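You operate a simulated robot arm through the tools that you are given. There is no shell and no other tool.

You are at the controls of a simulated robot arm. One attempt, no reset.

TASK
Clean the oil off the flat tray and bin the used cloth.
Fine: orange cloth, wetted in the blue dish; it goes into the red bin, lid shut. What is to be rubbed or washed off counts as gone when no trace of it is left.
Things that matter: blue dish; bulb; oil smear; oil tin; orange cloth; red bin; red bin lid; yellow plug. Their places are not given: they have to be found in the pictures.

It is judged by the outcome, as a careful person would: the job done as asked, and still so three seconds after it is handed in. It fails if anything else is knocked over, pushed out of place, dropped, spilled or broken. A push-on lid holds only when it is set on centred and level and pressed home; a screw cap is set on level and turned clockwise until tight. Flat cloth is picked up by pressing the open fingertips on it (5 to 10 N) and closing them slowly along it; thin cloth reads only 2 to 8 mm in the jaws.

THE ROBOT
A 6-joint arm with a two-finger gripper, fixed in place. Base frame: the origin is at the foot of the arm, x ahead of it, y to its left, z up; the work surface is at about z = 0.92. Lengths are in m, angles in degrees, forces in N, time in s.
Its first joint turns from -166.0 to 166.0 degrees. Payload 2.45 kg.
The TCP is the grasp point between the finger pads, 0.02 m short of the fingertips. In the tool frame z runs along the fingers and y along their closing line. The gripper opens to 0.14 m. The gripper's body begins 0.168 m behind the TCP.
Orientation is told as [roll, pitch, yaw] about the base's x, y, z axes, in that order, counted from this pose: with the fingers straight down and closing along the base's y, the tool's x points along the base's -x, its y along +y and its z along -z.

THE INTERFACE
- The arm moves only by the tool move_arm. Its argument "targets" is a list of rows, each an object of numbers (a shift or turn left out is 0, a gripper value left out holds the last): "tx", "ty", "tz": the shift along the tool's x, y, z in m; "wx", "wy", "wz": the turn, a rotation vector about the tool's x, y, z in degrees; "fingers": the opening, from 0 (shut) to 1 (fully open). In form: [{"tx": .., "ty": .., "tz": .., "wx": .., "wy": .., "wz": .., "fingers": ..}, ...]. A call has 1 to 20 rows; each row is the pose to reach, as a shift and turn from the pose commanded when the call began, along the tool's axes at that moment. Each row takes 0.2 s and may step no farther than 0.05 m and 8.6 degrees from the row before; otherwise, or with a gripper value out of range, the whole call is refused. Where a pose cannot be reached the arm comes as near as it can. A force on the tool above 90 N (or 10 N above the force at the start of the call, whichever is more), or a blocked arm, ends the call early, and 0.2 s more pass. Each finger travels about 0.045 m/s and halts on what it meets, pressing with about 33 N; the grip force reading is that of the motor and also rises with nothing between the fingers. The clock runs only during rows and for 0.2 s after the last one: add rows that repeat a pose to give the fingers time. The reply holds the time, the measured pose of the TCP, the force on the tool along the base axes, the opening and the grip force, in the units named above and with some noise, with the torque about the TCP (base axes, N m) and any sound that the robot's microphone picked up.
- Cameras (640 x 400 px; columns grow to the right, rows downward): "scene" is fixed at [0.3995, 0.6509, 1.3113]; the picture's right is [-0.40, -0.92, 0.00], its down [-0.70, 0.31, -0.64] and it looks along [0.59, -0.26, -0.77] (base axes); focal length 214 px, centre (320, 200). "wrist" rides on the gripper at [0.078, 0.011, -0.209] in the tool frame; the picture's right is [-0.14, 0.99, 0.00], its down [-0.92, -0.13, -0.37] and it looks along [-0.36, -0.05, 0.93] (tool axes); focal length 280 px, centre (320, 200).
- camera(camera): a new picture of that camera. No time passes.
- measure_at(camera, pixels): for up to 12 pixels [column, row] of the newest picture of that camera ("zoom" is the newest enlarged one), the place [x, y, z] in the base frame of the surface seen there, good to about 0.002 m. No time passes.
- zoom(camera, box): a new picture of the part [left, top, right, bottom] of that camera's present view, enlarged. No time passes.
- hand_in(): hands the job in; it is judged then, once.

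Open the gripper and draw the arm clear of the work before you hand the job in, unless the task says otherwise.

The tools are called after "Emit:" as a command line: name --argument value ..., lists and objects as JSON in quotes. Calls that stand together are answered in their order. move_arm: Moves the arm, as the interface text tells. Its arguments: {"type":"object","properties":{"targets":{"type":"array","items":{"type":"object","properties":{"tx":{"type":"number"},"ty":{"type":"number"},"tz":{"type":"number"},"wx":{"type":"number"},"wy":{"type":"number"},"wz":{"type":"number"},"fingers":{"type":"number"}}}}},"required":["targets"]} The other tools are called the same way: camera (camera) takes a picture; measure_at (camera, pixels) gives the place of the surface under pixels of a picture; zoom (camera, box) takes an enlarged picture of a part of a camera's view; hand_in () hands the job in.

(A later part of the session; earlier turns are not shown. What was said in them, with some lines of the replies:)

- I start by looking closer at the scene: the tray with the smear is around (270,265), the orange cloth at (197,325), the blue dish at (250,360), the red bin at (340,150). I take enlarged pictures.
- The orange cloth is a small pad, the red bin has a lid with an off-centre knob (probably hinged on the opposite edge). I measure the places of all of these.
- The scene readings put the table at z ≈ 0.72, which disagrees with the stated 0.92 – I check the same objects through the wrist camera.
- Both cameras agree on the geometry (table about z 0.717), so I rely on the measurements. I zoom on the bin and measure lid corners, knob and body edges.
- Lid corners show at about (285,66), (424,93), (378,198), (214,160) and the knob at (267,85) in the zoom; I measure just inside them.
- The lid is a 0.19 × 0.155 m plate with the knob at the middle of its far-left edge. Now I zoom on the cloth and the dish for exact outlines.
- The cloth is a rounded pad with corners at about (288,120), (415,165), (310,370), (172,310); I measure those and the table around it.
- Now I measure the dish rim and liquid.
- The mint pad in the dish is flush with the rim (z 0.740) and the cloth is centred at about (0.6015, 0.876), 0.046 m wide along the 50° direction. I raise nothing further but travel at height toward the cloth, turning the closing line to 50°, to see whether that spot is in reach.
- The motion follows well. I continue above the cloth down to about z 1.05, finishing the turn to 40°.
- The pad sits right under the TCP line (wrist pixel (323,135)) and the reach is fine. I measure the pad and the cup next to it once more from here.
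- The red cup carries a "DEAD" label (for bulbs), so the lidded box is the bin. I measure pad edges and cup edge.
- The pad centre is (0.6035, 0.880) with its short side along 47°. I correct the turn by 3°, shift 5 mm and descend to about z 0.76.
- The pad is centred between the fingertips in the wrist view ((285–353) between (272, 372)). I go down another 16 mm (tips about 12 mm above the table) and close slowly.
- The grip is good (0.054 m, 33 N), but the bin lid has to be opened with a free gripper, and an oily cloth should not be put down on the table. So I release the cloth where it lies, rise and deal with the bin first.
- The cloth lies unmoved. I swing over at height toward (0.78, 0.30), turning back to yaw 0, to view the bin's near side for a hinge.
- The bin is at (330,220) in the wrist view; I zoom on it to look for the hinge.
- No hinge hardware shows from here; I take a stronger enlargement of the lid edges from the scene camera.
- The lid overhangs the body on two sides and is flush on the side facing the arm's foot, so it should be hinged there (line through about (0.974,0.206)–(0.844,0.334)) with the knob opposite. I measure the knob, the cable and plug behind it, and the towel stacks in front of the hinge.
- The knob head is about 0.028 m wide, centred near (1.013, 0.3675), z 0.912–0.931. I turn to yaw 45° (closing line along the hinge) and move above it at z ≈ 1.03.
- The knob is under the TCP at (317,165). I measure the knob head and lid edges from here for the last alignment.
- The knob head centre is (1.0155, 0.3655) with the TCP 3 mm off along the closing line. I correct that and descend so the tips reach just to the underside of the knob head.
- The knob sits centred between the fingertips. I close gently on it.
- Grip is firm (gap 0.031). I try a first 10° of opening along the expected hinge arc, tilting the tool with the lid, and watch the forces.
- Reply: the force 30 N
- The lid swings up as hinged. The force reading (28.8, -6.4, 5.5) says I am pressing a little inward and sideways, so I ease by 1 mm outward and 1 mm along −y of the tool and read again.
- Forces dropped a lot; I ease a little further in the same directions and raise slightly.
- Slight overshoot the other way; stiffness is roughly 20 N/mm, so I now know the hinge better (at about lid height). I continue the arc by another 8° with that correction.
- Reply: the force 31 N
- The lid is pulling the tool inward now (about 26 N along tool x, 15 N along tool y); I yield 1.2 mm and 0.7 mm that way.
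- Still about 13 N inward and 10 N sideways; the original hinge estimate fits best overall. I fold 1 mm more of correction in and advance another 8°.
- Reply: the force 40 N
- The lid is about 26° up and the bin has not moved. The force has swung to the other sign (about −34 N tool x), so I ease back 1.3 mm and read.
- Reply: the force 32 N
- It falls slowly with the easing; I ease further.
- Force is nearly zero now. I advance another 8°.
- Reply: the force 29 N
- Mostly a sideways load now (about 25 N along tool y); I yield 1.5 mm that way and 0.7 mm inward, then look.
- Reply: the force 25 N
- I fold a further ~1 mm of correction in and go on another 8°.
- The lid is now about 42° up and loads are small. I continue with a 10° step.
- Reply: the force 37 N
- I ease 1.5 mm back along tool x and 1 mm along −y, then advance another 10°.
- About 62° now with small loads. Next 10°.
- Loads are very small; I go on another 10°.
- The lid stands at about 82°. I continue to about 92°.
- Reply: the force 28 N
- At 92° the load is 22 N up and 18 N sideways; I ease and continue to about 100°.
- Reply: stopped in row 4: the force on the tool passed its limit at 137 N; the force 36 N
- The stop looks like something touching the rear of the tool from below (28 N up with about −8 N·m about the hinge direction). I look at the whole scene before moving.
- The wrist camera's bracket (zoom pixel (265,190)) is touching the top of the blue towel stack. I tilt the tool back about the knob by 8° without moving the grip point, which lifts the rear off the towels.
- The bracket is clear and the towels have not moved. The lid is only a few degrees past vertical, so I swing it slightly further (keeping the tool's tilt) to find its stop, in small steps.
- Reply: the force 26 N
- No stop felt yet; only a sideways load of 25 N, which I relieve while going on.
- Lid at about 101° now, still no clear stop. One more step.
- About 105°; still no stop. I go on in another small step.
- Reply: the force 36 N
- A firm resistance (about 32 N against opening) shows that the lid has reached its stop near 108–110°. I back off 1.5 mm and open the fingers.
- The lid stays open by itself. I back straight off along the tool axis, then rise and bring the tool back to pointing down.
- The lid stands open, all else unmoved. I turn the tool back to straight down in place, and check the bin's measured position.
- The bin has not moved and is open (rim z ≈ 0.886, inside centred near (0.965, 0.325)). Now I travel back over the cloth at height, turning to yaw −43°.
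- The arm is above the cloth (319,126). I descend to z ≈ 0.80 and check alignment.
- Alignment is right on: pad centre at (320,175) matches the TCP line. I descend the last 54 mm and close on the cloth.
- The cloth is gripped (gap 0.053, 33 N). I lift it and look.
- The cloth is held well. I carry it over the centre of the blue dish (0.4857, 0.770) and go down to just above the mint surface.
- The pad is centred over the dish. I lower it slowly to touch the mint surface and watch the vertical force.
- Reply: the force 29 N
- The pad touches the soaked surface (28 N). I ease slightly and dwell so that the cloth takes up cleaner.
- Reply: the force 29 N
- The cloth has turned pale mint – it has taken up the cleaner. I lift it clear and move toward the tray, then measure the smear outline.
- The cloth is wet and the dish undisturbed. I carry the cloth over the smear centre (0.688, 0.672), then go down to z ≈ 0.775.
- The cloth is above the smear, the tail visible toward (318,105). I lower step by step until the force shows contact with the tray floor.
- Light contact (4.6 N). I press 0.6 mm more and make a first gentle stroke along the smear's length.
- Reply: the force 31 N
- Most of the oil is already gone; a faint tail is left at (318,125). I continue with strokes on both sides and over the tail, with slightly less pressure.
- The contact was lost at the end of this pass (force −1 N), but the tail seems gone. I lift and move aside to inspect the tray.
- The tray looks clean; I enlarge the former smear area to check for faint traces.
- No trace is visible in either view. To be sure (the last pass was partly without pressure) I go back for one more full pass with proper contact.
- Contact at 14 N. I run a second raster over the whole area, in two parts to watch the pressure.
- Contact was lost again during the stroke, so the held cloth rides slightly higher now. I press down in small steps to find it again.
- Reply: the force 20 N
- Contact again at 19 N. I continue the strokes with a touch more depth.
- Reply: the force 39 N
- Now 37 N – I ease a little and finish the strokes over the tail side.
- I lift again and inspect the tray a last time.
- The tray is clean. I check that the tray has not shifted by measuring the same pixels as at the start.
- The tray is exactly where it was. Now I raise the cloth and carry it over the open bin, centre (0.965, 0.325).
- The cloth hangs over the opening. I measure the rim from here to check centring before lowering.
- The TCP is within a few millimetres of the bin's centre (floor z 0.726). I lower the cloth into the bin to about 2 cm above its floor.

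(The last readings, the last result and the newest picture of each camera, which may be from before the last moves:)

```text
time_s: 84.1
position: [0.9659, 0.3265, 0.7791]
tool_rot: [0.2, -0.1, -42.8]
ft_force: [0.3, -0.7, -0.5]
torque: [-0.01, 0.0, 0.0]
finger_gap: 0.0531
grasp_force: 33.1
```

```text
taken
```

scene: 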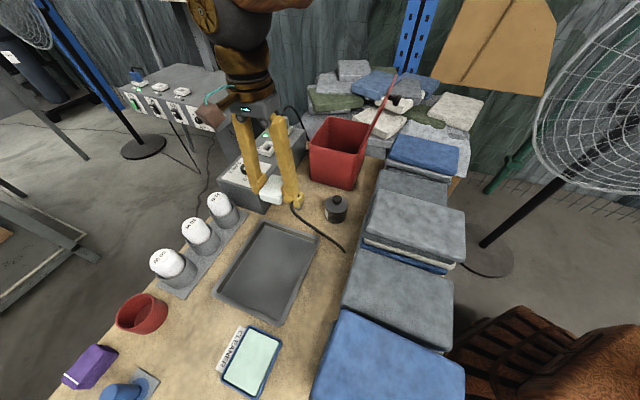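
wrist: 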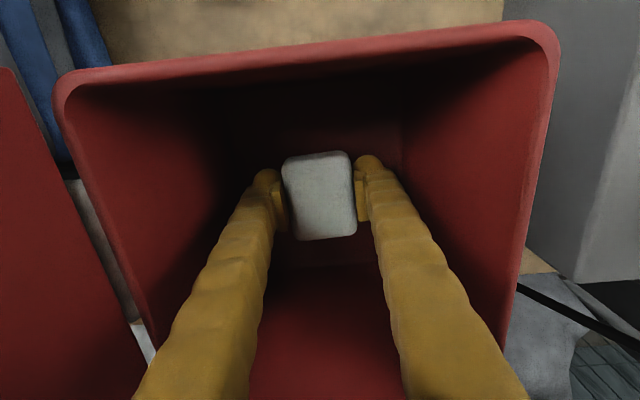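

No contact with the walls. I lower 14 mm more and open the fingers to lay the cloth on the bin floor.

Emit:
move_arm --targets '[{"tz": 0.007}, {"tz": 0.014}, {"tz": 0.014, "fingers": 0.42}, {"tz": 0.014, "fingers": 0.48}, {"tz": 0.014, "fingers": 0.52}, {"tz": 0.014, "fingers": 0.52}]'

Emit:
camera --camera "wrist"

```text
time_s: 85.5
position: [0.9661, 0.3266, 0.7659]
tool_rot: [0.2, -0.1, -42.8]
ft_force: [-0.5, -0.6, -1.3]
torque: [0.01, -0.01, 0.0]
finger_gap: 0.0728
grasp_force: 0.2
```

```text
taken
```

wrist: 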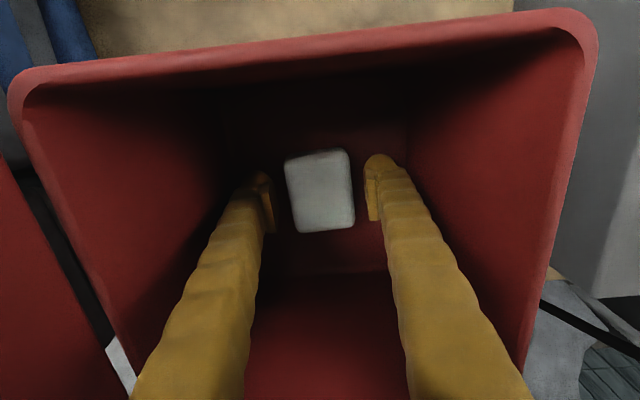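

The cloth lies free on the bin floor. I rise straight out of the bin.

Emit:
move_arm --targets '[{"tz": -0.03}, {"tz": -0.075}, {"tz": -0.12}, {"tz": -0.165}, {"tz": -0.21}, {"tz": -0.255}, {"tz": -0.3}, {"tz": -0.345}, {"tz": -0.39}, {"tz": -0.43}]'

Emit:
camera --camera "wrist"

Emit:
zoom --camera "scene" --box '[270, 50, 430, 200]'

```text
time_s: 87.7
position: [0.9643, 0.3312, 1.1939]
tool_rot: [0.0, 0.0, -42.8]
ft_force: [0.5, -0.1, -0.5]
torque: [-0.02, 0.07, 0.04]
finger_gap: 0.0725
grasp_force: 0.0
```

```text
taken
```

wrist: 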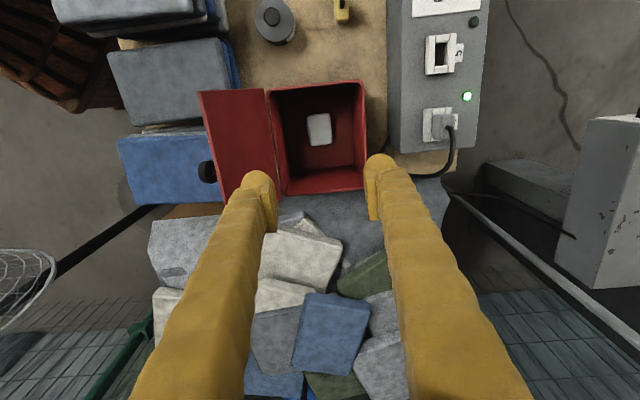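

```text
2.67 times, centred on (350, 125) of scene
```

zoom: 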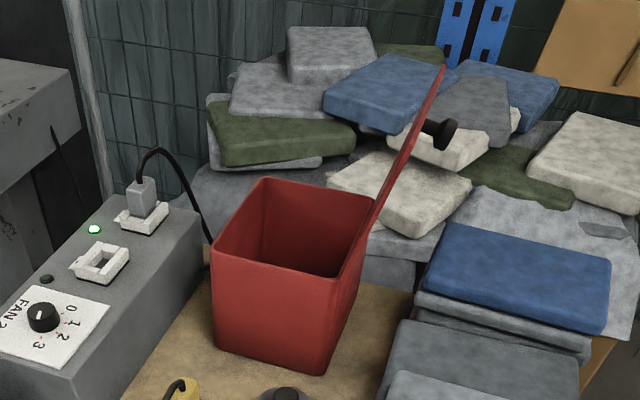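

The cloth is lying in the bin and all else is in place. Now I go round to close the lid: first back to the robot side of the lid at height, turning to yaw 45°.

Emit:
move_arm --targets '[{"ty": -0.027, "tz": -0.0064, "wz": -7.94}, {"ty": -0.054, "tz": -0.0127, "wz": -15.88}, {"ty": -0.081, "tz": -0.019, "wz": -23.82}, {"ty": -0.108, "tz": -0.0255, "wz": -31.76}, {"ty": -0.135, "tz": -0.032, "wz": -39.7}, {"ty": -0.162, "tz": -0.038, "wz": -47.64}, {"ty": -0.189, "tz": -0.0445, "wz": -55.58}, {"ty": -0.216, "tz": -0.051, "wz": -63.5}, {"ty": -0.243, "tz": -0.057, "wz": -71.45}, {"ty": -0.27, "tz": -0.0635, "wz": -79.4}, {"ty": -0.2965, "tz": -0.07, "wz": -87.4}]'

Emit:
camera --camera "wrist"

```text
time_s: 90.1
position: [0.7634, 0.1083, 1.2639]
tool_rot: [-0.1, -0.1, 44.8]
ft_force: [0.1, 0.3, -1.0]
torque: [-0.01, 0.04, -0.01]
finger_gap: 0.073
grasp_force: 0.1
```

```text
taken
```

wrist: 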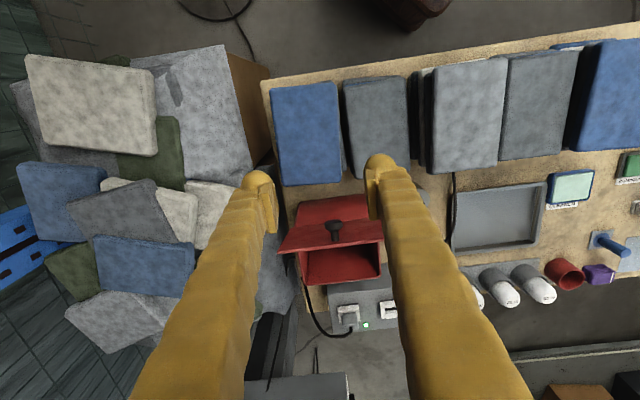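

The open lid with its knob is visible at (335,230). I enlarge and measure the knob.

Emit:
zoom --camera "wrist" --box '[270, 180, 400, 290]'

```text
3.64 times, centred on (335, 235) of wrist
```

zoom: 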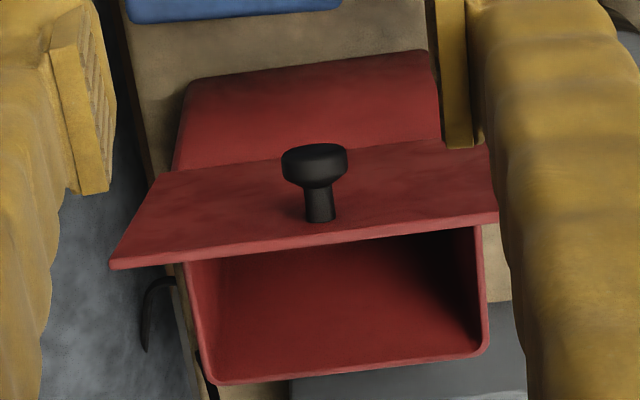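

Emit:
measure_at --camera "zoom" --pixels '[[315, 155], [285, 168], [346, 162], [315, 175], [320, 200], [318, 218], [115, 262], [495, 218], [155, 180], [450, 150], [300, 240], [300, 190]]'

```text
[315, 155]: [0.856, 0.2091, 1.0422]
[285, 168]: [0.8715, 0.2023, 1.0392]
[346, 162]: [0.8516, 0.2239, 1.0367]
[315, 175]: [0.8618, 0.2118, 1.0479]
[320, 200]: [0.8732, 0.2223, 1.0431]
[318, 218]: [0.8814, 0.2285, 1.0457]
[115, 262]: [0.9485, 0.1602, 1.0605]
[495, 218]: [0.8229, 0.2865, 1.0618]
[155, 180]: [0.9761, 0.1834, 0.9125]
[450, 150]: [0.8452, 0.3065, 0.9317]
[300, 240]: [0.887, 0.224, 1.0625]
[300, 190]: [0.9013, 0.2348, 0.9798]
```

The lid rests at about 106°, knob head centre near (0.862, 0.213, 1.033). I tilt the tool by 80° here at height so that it points at the lid.

Emit:
move_arm --targets '[{"wy": -8}, {"wy": -16}, {"wy": -24}, {"wy": -32}, {"wy": -40}, {"wy": -48}, {"wy": -56}, {"wy": -64}, {"wy": -72}, {"wy": -80}]'

Emit:
camera --camera "scene"

```text
time_s: 92.3
position: [0.7633, 0.1088, 1.2642]
tool_rot: [-0.5, -80.3, 44.9]
ft_force: [0.0, -0.7, -0.4]
torque: [0.01, 0.0, -0.01]
finger_gap: 0.0727
grasp_force: 0.1
```

```text
taken
```

scene: 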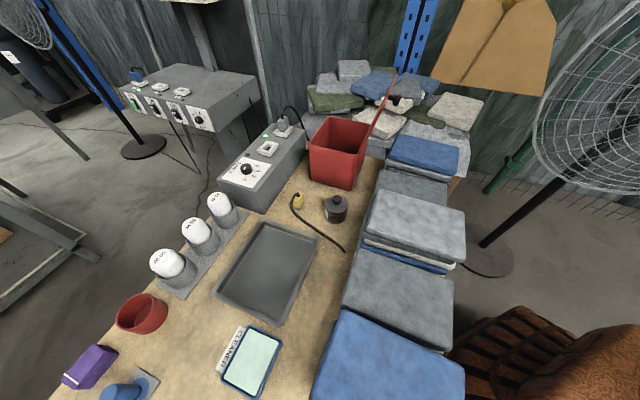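

Everything rests as before. I now move down and forward to about 8 cm in front of the knob.

Emit:
move_arm --targets '[{"tx": 0.04, "ty": 0.001, "tz": 0.01}, {"tx": 0.08, "ty": 0.002, "tz": 0.025}, {"tx": 0.12, "ty": 0.003, "tz": 0.045}, {"tx": 0.16, "ty": 0.004, "tz": 0.065}, {"tx": 0.19, "ty": 0.0043, "tz": 0.08}, {"tx": 0.2025, "ty": 0.0043, "tz": 0.09}]'

Emit:
camera --camera "wrist"

Emit:
zoom --camera "scene" --box '[330, 60, 530, 200]'

```text
time_s: 93.7
position: [0.7989, 0.1482, 1.0488]
tool_rot: [-0.2, -80.1, 44.9]
ft_force: [-0.1, 0.6, 0.2]
torque: [0.01, 0.0, 0.0]
finger_gap: 0.0726
grasp_force: 0.0
```

```text
taken
```

wrist: 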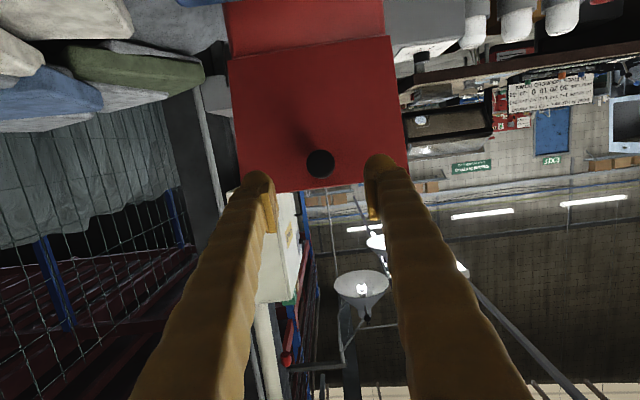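

```text
2.86 times, centred on (430, 130) of scene
```

zoom: 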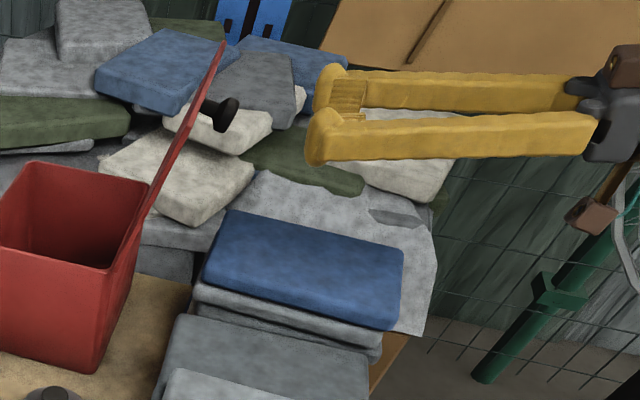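

The knob shows at (320,163), where the TCP line should be (320,165). I advance along the tool axis so the knob head sits between the fingertips.

Emit:
move_arm --targets '[{"tz": 0.03}, {"tz": 0.055}, {"tz": 0.07}, {"tz": 0.08}]'

Emit:
camera --camera "wrist"

Emit:
zoom --camera "scene" --box '[360, 70, 460, 150]'

```text
time_s: 94.7
position: [0.8549, 0.2046, 1.0354]
tool_rot: [-0.3, -80.2, 44.7]
ft_force: [0.2, 0.5, -0.1]
torque: [0.0, 0.03, -0.02]
finger_gap: 0.0727
grasp_force: 0.1
```

```text
taken
```

wrist: 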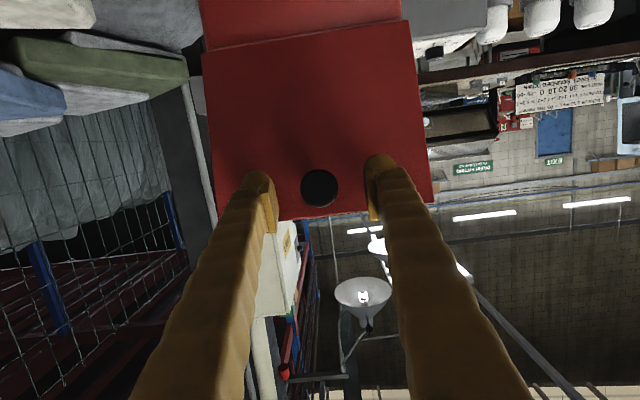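

```text
5.00 times, centred on (410, 110) of scene
```

zoom: 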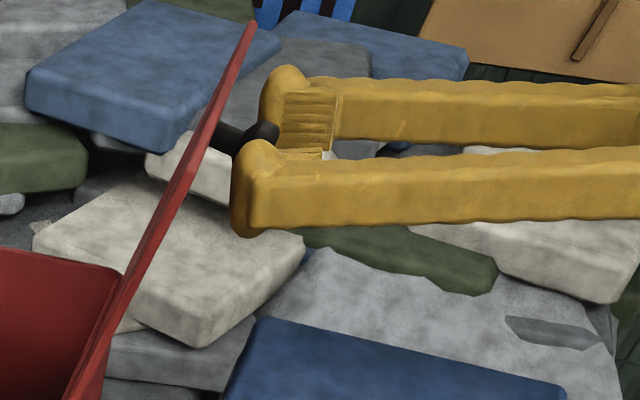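

The knob head is centred between the tips. I close on it.

Emit:
move_arm --targets '[{"fingers": 0.4}, {"fingers": 0.3}, {"fingers": 0.25}, {"fingers": 0.22}, {"fingers": 0.2}, {"fingers": 0.19}, {"fingers": 0.18}]'

```text
time_s: 96.3
position: [0.8558, 0.2047, 1.0359]
tool_rot: [-0.2, -80.2, 44.8]
ft_force: [6.0, -4.7, -0.1]
torque: [-0.04, -0.01, -0.06]
finger_gap: 0.0306
grasp_force: 44.8
```

The knob is gripped. I start swinging the lid back, first 8° with the tool's tilt held, and read the forces.

Emit:
move_arm --targets '[{"tx": -0.0029, "tz": 0.0044}, {"tx": -0.0058, "tz": 0.0089}, {"tx": -0.0085, "tz": 0.0136}, {"tx": -0.011, "tz": 0.0182}]'

Emit:
zoom --camera "scene" --box '[330, 60, 530, 200]'

```text
time_s: 97.3
position: [0.8696, 0.2196, 1.0432]
tool_rot: [-0.4, -80.2, 45.0]
ft_force: [-2.2, -11.0, 4.4]
torque: [-0.87, 0.8, -0.05]
finger_gap: 0.0307
grasp_force: 44.9
```

```text
2.86 times, centred on (430, 130) of scene
```

zoom: 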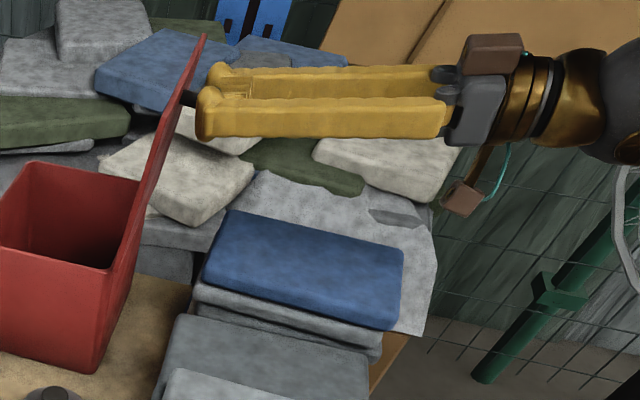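

The lid follows with small forces. Next 8°.

Emit:
move_arm --targets '[{"tx": -0.0023, "tz": 0.0048}, {"tx": -0.0046, "tz": 0.0096}, {"tx": -0.0066, "tz": 0.0145}, {"tx": -0.0084, "tz": 0.0195}]'

```text
time_s: 98.3
position: [0.8839, 0.2326, 1.0477]
tool_rot: [-0.2, -80.2, 44.8]
ft_force: [2.0, -12.9, -0.4]
torque: [-0.89, 0.79, -0.08]
finger_gap: 0.0307
grasp_force: 45.0
```

Next 8°, relieving a little sideways.

Emit:
move_arm --targets '[{"tx": -0.0016, "ty": -0.0003, "tz": 0.005}, {"tx": -0.0032, "ty": -0.0005, "tz": 0.0101}, {"tx": -0.0045, "ty": -0.0005, "tz": 0.0153}, {"tx": -0.0058, "ty": -0.0005, "tz": 0.0205}]'

Emit:
zoom --camera "scene" --box '[270, 60, 410, 200]'

```text
time_s: 99.3
position: [0.8996, 0.2486, 1.0502]
tool_rot: [-0.3, -80.2, 44.9]
ft_force: [-3.8, -5.1, 4.5]
torque: [-0.69, 0.7, 0.01]
finger_gap: 0.0304
grasp_force: 44.7
```

```text
2.86 times, centred on (340, 130) of scene
```

zoom: 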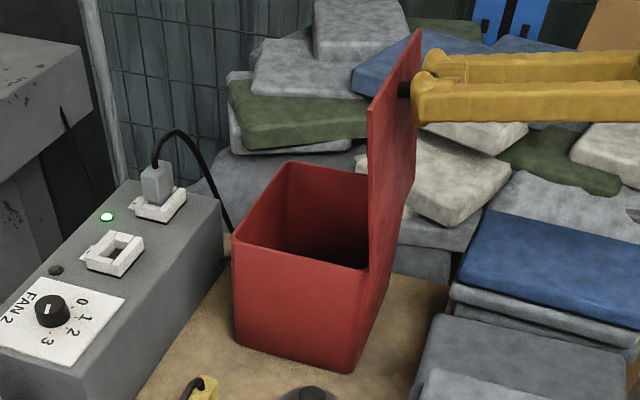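

Lid near vertical, loads below 8 N. Now I swing on with the tool tilting along, 10° per call.

Emit:
move_arm --targets '[{"tx": -0.0016, "tz": 0.0064, "wy": 2.5}, {"tx": -0.003, "tz": 0.0128, "wy": 5}, {"tx": -0.0041, "tz": 0.0193, "wy": 7.5}, {"tx": -0.0049, "tz": 0.0258, "wy": 10}]'

```text
time_s: 100.3
position: [0.9187, 0.2679, 1.0505]
tool_rot: [-0.1, -70.2, 44.8]
ft_force: [-9.7, 5.7, 1.3]
torque: [-0.35, 0.34, 0.16]
finger_gap: 0.0307
grasp_force: 45.0
```

Emit:
move_arm --targets '[{"tx": -0.0016, "ty": 0.0004, "tz": 0.0064, "wy": 2.5}, {"tx": -0.003, "ty": 0.0004, "tz": 0.0128, "wy": 5}, {"tx": -0.0041, "ty": 0.0004, "tz": 0.0193, "wy": 7.5}, {"tx": -0.0049, "ty": 0.0004, "tz": 0.0258, "wy": 10}]'

Emit:
zoom --camera "scene" --box '[270, 60, 410, 200]'

```text
time_s: 101.3
position: [0.9359, 0.2851, 1.0476]
tool_rot: [0.0, -60.0, 44.6]
ft_force: [-11.6, 15.9, 0.5]
torque: [0.22, -0.17, 0.19]
finger_gap: 0.0307
grasp_force: 45.0
```

```text
2.86 times, centred on (340, 130) of scene
```

zoom: 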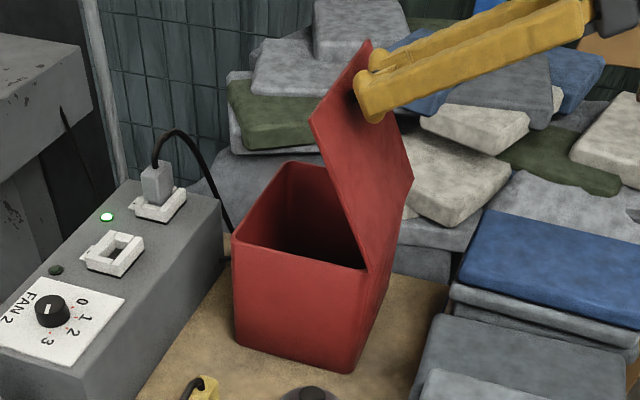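

About 62° and closing. I relieve the 19 N sideways load by 1 mm and continue.

Emit:
move_arm --targets '[{"tx": -0.0016, "ty": 0.0006, "tz": 0.0064, "wy": 2.5}, {"tx": -0.003, "ty": 0.0012, "tz": 0.0128, "wy": 5}, {"tx": -0.0041, "ty": 0.0012, "tz": 0.0193, "wy": 7.5}, {"tx": -0.0049, "ty": 0.0012, "tz": 0.0258, "wy": 10}]'

```text
time_s: 102.3
position: [0.9543, 0.3033, 1.0397]
tool_rot: [-0.2, -50.2, 44.5]
ft_force: [16.1, 2.7, 12.7]
torque: [0.71, -0.84, -0.07]
finger_gap: 0.0308
grasp_force: 45.2
```

Radial load of 18 N outward; I give 1 mm and continue.

Emit:
move_arm --targets '[{"tx": -0.0024, "ty": -0.0004, "tz": 0.0064, "wy": 2.5}, {"tx": -0.0041, "ty": -0.0005, "tz": 0.0128, "wy": 5}, {"tx": -0.0053, "ty": -0.0005, "tz": 0.0193, "wy": 7.5}, {"tx": -0.0061, "ty": -0.0005, "tz": 0.0258, "wy": 10}]'

Emit:
zoom --camera "scene" --box '[270, 60, 410, 200]'

```text
time_s: 103.3
position: [0.9712, 0.3199, 1.0269]
tool_rot: [0.0, -40.1, 44.4]
ft_force: [9.6, -1.0, 2.3]
torque: [0.21, -0.38, 0.02]
finger_gap: 0.0307
grasp_force: 45.1
```

```text
2.86 times, centred on (340, 130) of scene
```

zoom: 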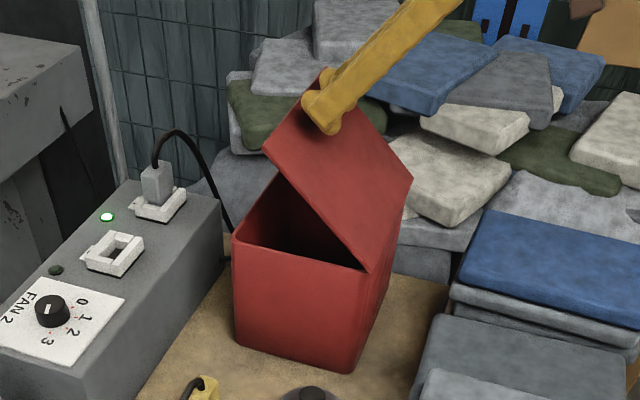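

About 42° left, forces under 10 N. Next 10°.

Emit:
move_arm --targets '[{"tx": -0.0019, "ty": -0.0003, "tz": 0.0064, "wy": 2.5}, {"tx": -0.0034, "ty": -0.0003, "tz": 0.0128, "wy": 5}, {"tx": -0.0046, "ty": -0.0003, "tz": 0.0193, "wy": 7.5}, {"tx": -0.0054, "ty": -0.0003, "tz": 0.0258, "wy": 10}]'

```text
time_s: 104.3
position: [0.9861, 0.3352, 1.0095]
tool_rot: [-0.1, -30.1, 44.7]
ft_force: [10.8, -5.5, 0.1]
torque: [0.04, -0.19, -0.05]
finger_gap: 0.0309
grasp_force: 44.7
```

Forces stay small; another 10°.

Emit:
move_arm --targets '[{"tx": -0.0017, "ty": -0.0004, "tz": 0.0064, "wy": 2.5}, {"tx": -0.0031, "ty": -0.0006, "tz": 0.0128, "wy": 5}, {"tx": -0.0042, "ty": -0.0006, "tz": 0.0193, "wy": 7.5}, {"tx": -0.005, "ty": -0.0006, "tz": 0.0258, "wy": 10}]'

Emit:
zoom --camera "scene" --box '[270, 60, 410, 200]'

```text
time_s: 105.3
position: [0.9986, 0.3478, 0.99]
tool_rot: [0.0, -20.2, 44.5]
ft_force: [1.0, 12.7, 5.2]
torque: [0.3, -0.17, 0.01]
finger_gap: 0.0306
grasp_force: 44.6
```

```text
2.86 times, centred on (340, 130) of scene
```

zoom: 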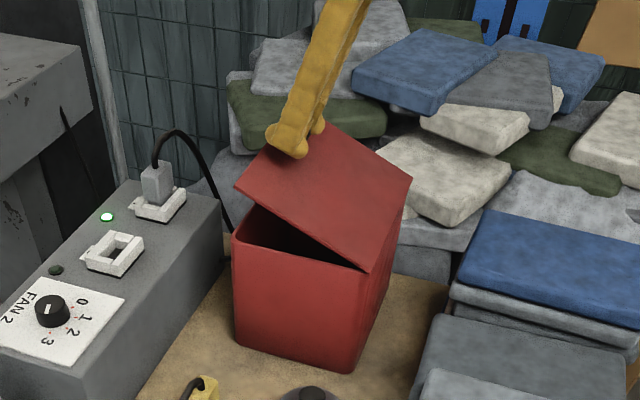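

About 23° left (TCP z 0.990 versus 0.933 when shut). Another 10°.

Emit:
move_arm --targets '[{"tx": -0.0017, "ty": 0.0004, "tz": 0.0064, "wy": 2.5}, {"tx": -0.0031, "ty": 0.0005, "tz": 0.0128, "wy": 5}, {"tx": -0.0042, "ty": 0.0005, "tz": 0.0193, "wy": 7.5}, {"tx": -0.005, "ty": 0.0005, "tz": 0.0258, "wy": 10}]'

```text
time_s: 106.3
position: [1.007, 0.3565, 0.9689]
tool_rot: [-0.1, -10.2, 44.7]
ft_force: [21.9, 22.6, 11.5]
torque: [0.53, -0.54, -0.05]
finger_gap: 0.0305
grasp_force: 45.1
```

The lid pushes 31 N outward, so I yield about 1.5 mm that way and read again.

Emit:
move_arm --targets '[{"tx": -0.0008}, {"tx": -0.0015}]'

```text
time_s: 106.9
position: [1.0065, 0.3572, 0.9675]
tool_rot: [0.0, -10.0, 44.6]
ft_force: [6.3, 10.8, 7.3]
torque: [-0.23, 0.28, 0.01]
finger_gap: 0.0305
grasp_force: 45.6
```

Better (12 N). About 14° remain; I close 8° more.

Emit:
move_arm --targets '[{"tx": -0.0017, "tz": 0.0051, "wy": 2}, {"tx": -0.0031, "tz": 0.0102, "wy": 4}, {"tx": -0.0041, "tz": 0.0154, "wy": 6}, {"tx": -0.0049, "tz": 0.0206, "wy": 8}]'

Emit:
zoom --camera "scene" --box '[270, 60, 410, 200]'

```text
time_s: 107.9
position: [1.0135, 0.3631, 0.9478]
tool_rot: [0.0, -2.0, 44.5]
ft_force: [-12.6, -0.4, -3.4]
torque: [0.01, 0.14, 0.01]
finger_gap: 0.0306
grasp_force: 45.2
```

```text
2.86 times, centred on (340, 130) of scene
```

zoom: 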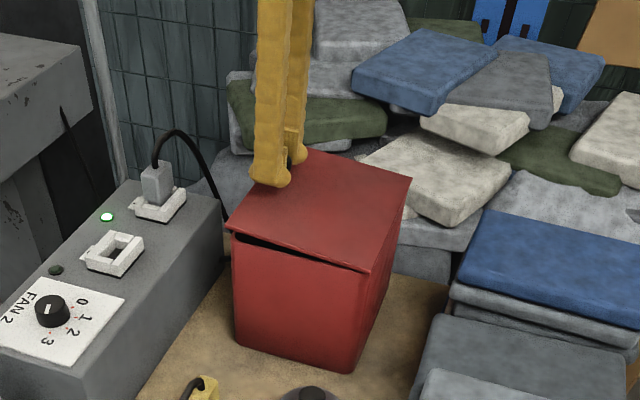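

About 6° remain. I lower the last part slowly and watch for the lid meeting the rim.

Emit:
move_arm --targets '[{"tx": -0.0006, "tz": 0.003, "wy": 1}, {"tx": -0.0013, "tz": 0.006, "wy": 2}, {"tx": -0.0019, "tz": 0.009, "wy": 2}, {"tx": -0.0024, "tz": 0.0115, "wy": 2}]'

```text
time_s: 108.9
position: [1.0162, 0.3643, 0.9377]
tool_rot: [-0.2, -0.3, 44.6]
ft_force: [-8.8, 7.8, 7.0]
torque: [-0.77, 0.93, 0.02]
finger_gap: 0.0309
grasp_force: 44.4
```

A few millimetres left; I continue in 1 mm steps.

Emit:
move_arm --targets '[{"tx": -0.0002, "ty": 0.0003, "tz": 0.001}, {"tx": -0.0004, "ty": 0.0005, "tz": 0.002}, {"tx": -0.0006, "ty": 0.0005, "tz": 0.003}]'

Emit:
zoom --camera "scene" --box '[290, 90, 390, 190]'

```text
time_s: 109.7
position: [1.0153, 0.3657, 0.9335]
tool_rot: [-0.1, -0.2, 44.7]
ft_force: [-6.7, 7.3, 6.3]
torque: [-0.74, 0.87, 0.03]
finger_gap: 0.0305
grasp_force: 44.7
```

```text
4.00 times, centred on (340, 140) of scene
```

zoom: 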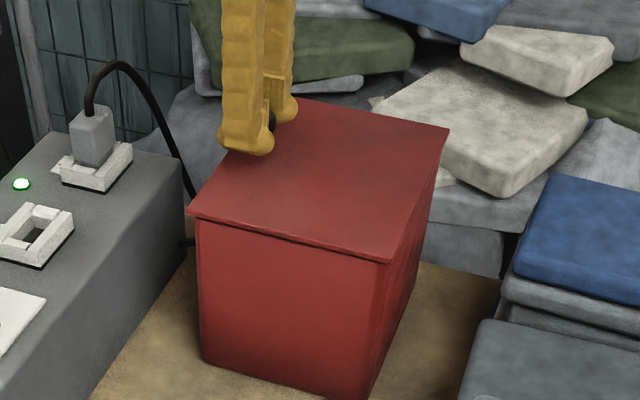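

It looks shut or nearly so. I press down 1–2 mm more to feel the rim.

Emit:
move_arm --targets '[{"tz": 0.001}, {"tz": 0.002}]'

```text
time_s: 110.3
position: [1.0161, 0.3667, 0.9327]
tool_rot: [-0.1, -0.2, 44.6]
ft_force: [-6.9, 9.8, 17.0]
torque: [-0.53, 0.76, 0.01]
finger_gap: 0.0306
grasp_force: 44.7
```

17 N upward – the lid is sitting on the rim. I open the fingers and rise.

Emit:
move_arm --targets '[{"tz": -0.0005, "fingers": 0.25}, {"tz": -0.0005, "fingers": 0.35}, {"tz": -0.0005, "fingers": 0.45}, {"tz": -0.0005, "fingers": 0.5}, {"tz": -0.0005, "fingers": 0.5}, {"tz": -0.03}, {"tz": -0.07}, {"tz": -0.11}]'

Emit:
zoom --camera "scene" --box '[290, 90, 390, 190]'

Emit:
camera --camera "wrist"

```text
time_s: 112.1
position: [1.0169, 0.3663, 1.0419]
tool_rot: [0.0, -0.2, 44.6]
ft_force: [-0.5, 0.6, 0.0]
torque: [0.0, 0.02, -0.03]
finger_gap: 0.07
grasp_force: 0.1
```

```text
4.00 times, centred on (340, 140) of scene
```

zoom: 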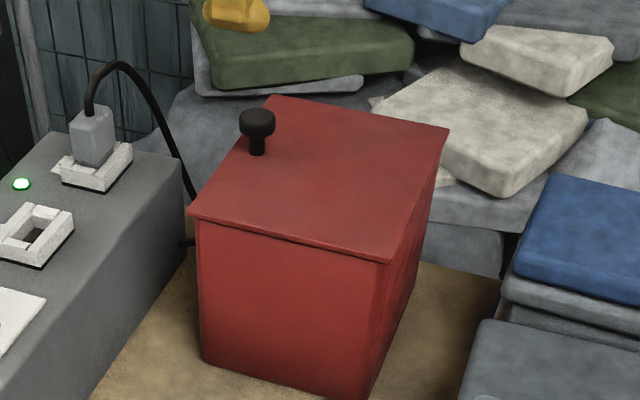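

```text
taken
```

wrist: 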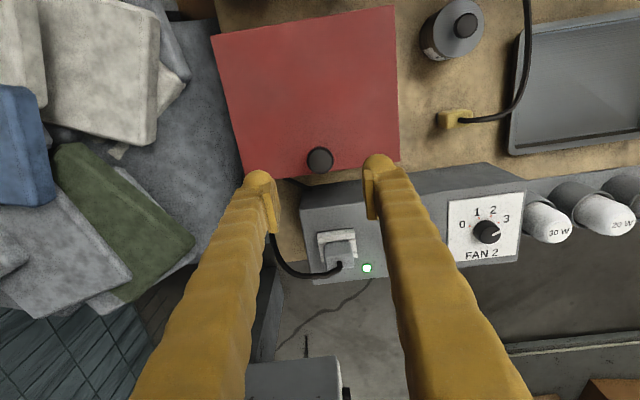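

The lid appears shut. I measure its corners and knob against the starting values (z ≈ 0.895, knob top 0.930).

Emit:
measure_at --camera "wrist" --pixels '[[216, 42], [390, 12], [394, 150], [245, 170], [320, 160], [300, 100], [290, 176], [360, 165], [450, 40], [465, 118], [330, 172], [300, 30]]'

Emit:
measure_at --camera "zoom" --pixels '[[275, 98], [445, 130], [388, 255], [195, 212], [256, 115], [320, 160], [380, 385], [208, 350], [250, 130], [200, 225], [300, 250], [330, 300]]'

```text
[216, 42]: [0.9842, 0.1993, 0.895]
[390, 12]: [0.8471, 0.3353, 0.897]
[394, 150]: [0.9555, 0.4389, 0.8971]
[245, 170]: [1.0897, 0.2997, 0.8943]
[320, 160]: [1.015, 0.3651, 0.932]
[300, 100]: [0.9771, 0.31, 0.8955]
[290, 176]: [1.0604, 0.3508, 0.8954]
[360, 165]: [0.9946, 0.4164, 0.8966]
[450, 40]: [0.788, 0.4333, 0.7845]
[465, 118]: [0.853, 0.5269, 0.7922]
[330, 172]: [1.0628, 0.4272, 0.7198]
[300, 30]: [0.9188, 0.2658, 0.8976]
```

```text
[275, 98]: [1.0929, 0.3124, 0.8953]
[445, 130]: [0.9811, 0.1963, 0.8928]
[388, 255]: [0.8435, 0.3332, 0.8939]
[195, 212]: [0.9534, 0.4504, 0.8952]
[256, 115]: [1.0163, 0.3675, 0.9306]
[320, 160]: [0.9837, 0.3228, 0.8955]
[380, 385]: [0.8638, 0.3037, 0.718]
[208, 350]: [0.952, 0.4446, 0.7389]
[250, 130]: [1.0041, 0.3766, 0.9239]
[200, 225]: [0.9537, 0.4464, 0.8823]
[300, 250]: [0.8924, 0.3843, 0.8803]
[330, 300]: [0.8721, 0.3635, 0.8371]
```

The lid is shut at its original height and place. I open the gripper and draw the arm up and away.

Emit:
move_arm --targets '[{"tz": -0.045, "fingers": 0.6}, {"tz": -0.09, "fingers": 0.7}, {"tz": -0.135, "fingers": 0.8}, {"tx": 0.03, "ty": 0.011, "tz": -0.165, "fingers": 0.9}, {"tx": 0.07, "ty": 0.026, "tz": -0.185, "fingers": 1}, {"tx": 0.11, "ty": 0.041, "tz": -0.2}, {"tx": 0.152, "ty": 0.057, "tz": -0.21}, {"tx": 0.195, "ty": 0.073, "tz": -0.215}, {"tx": 0.238, "ty": 0.089, "tz": -0.22}, {"tx": 0.28, "ty": 0.105, "tz": -0.225}, {"tx": 0.323, "ty": 0.121, "tz": -0.228}, {"tx": 0.365, "ty": 0.138, "tz": -0.228}]'

Emit:
camera --camera "scene"

Emit:
camera --camera "wrist"

```text
time_s: 114.7
position: [0.6607, 0.2056, 1.2705]
tool_rot: [-0.1, -0.1, 44.6]
ft_force: [1.1, 0.7, 0.2]
torque: [-0.01, 0.06, -0.02]
finger_gap: 0.1402
grasp_force: 0.0
```

```text
taken
```

scene: 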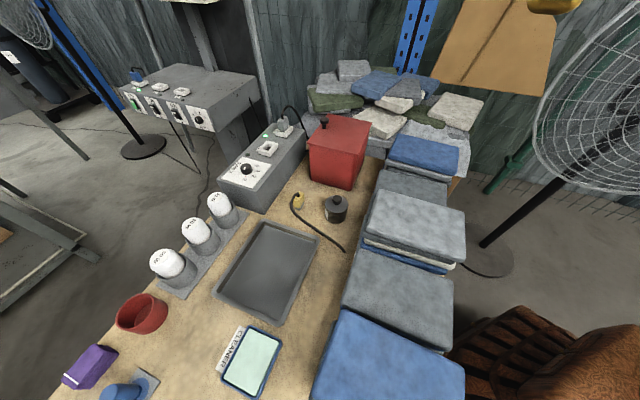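

```text
taken
```

wrist: 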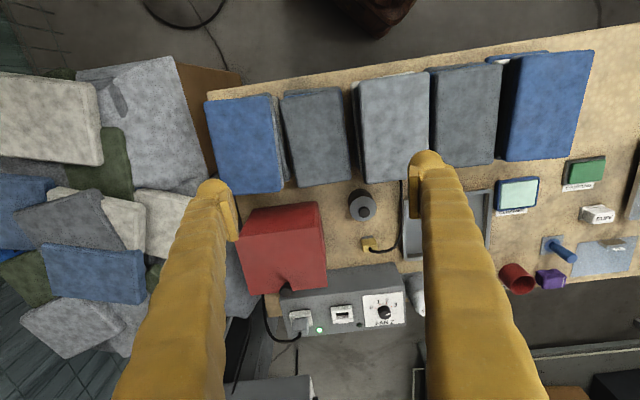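

All things stand in their places, lid shut, arm clear. One last enlarged look at the tray for traces.

Emit:
zoom --camera "scene" --box '[240, 235, 310, 295]'

Emit:
zoom --camera "scene" --box '[200, 210, 330, 330]'

```text
6.67 times, centred on (275, 265) of scene
```

zoom: 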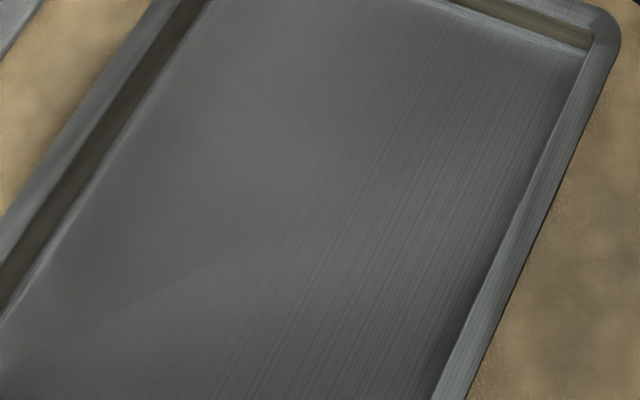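

```text
3.33 times, centred on (265, 270) of scene
```

zoom: 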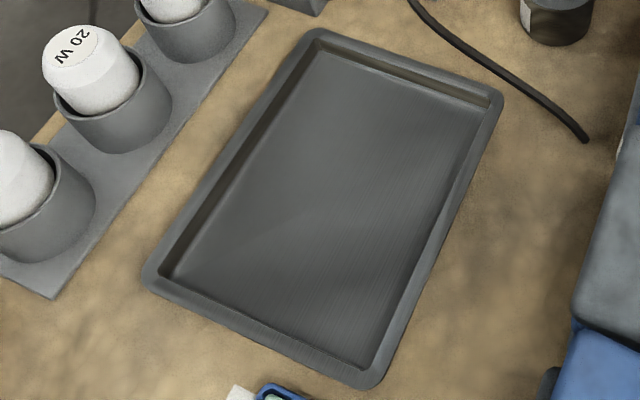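

The tray shows no trace of oil, the cloth is in the red bin with its lid shut, and nothing else has moved. The gripper is open and clear, so I hand the job in.

Emit:
hand_in

```text
The job is handed in.
```

The oil is off the tray and the used cloth is in the red bin with its lid shut. I have handed the job in; no verdict has come back yet.

- **Tray:** I wetted the orange cloth in the blue dish and rubbed the smear with it. Some strokes in both passes lost contact with the tray. Enlarged pictures afterwards show no trace of oil, and the tray measures in its original place.
- **Bin:** The lid turned out to be hinged. It is back at its original height and position.
- **Surroundings:** While I was opening the lid, the bracket of the wrist camera touched the blue towel stack next to the bin and the arm stopped. I backed off, and the towels did not move. Nothing else looks out of place in the last pictures.

The gripper is open and the arm is clear of the work.
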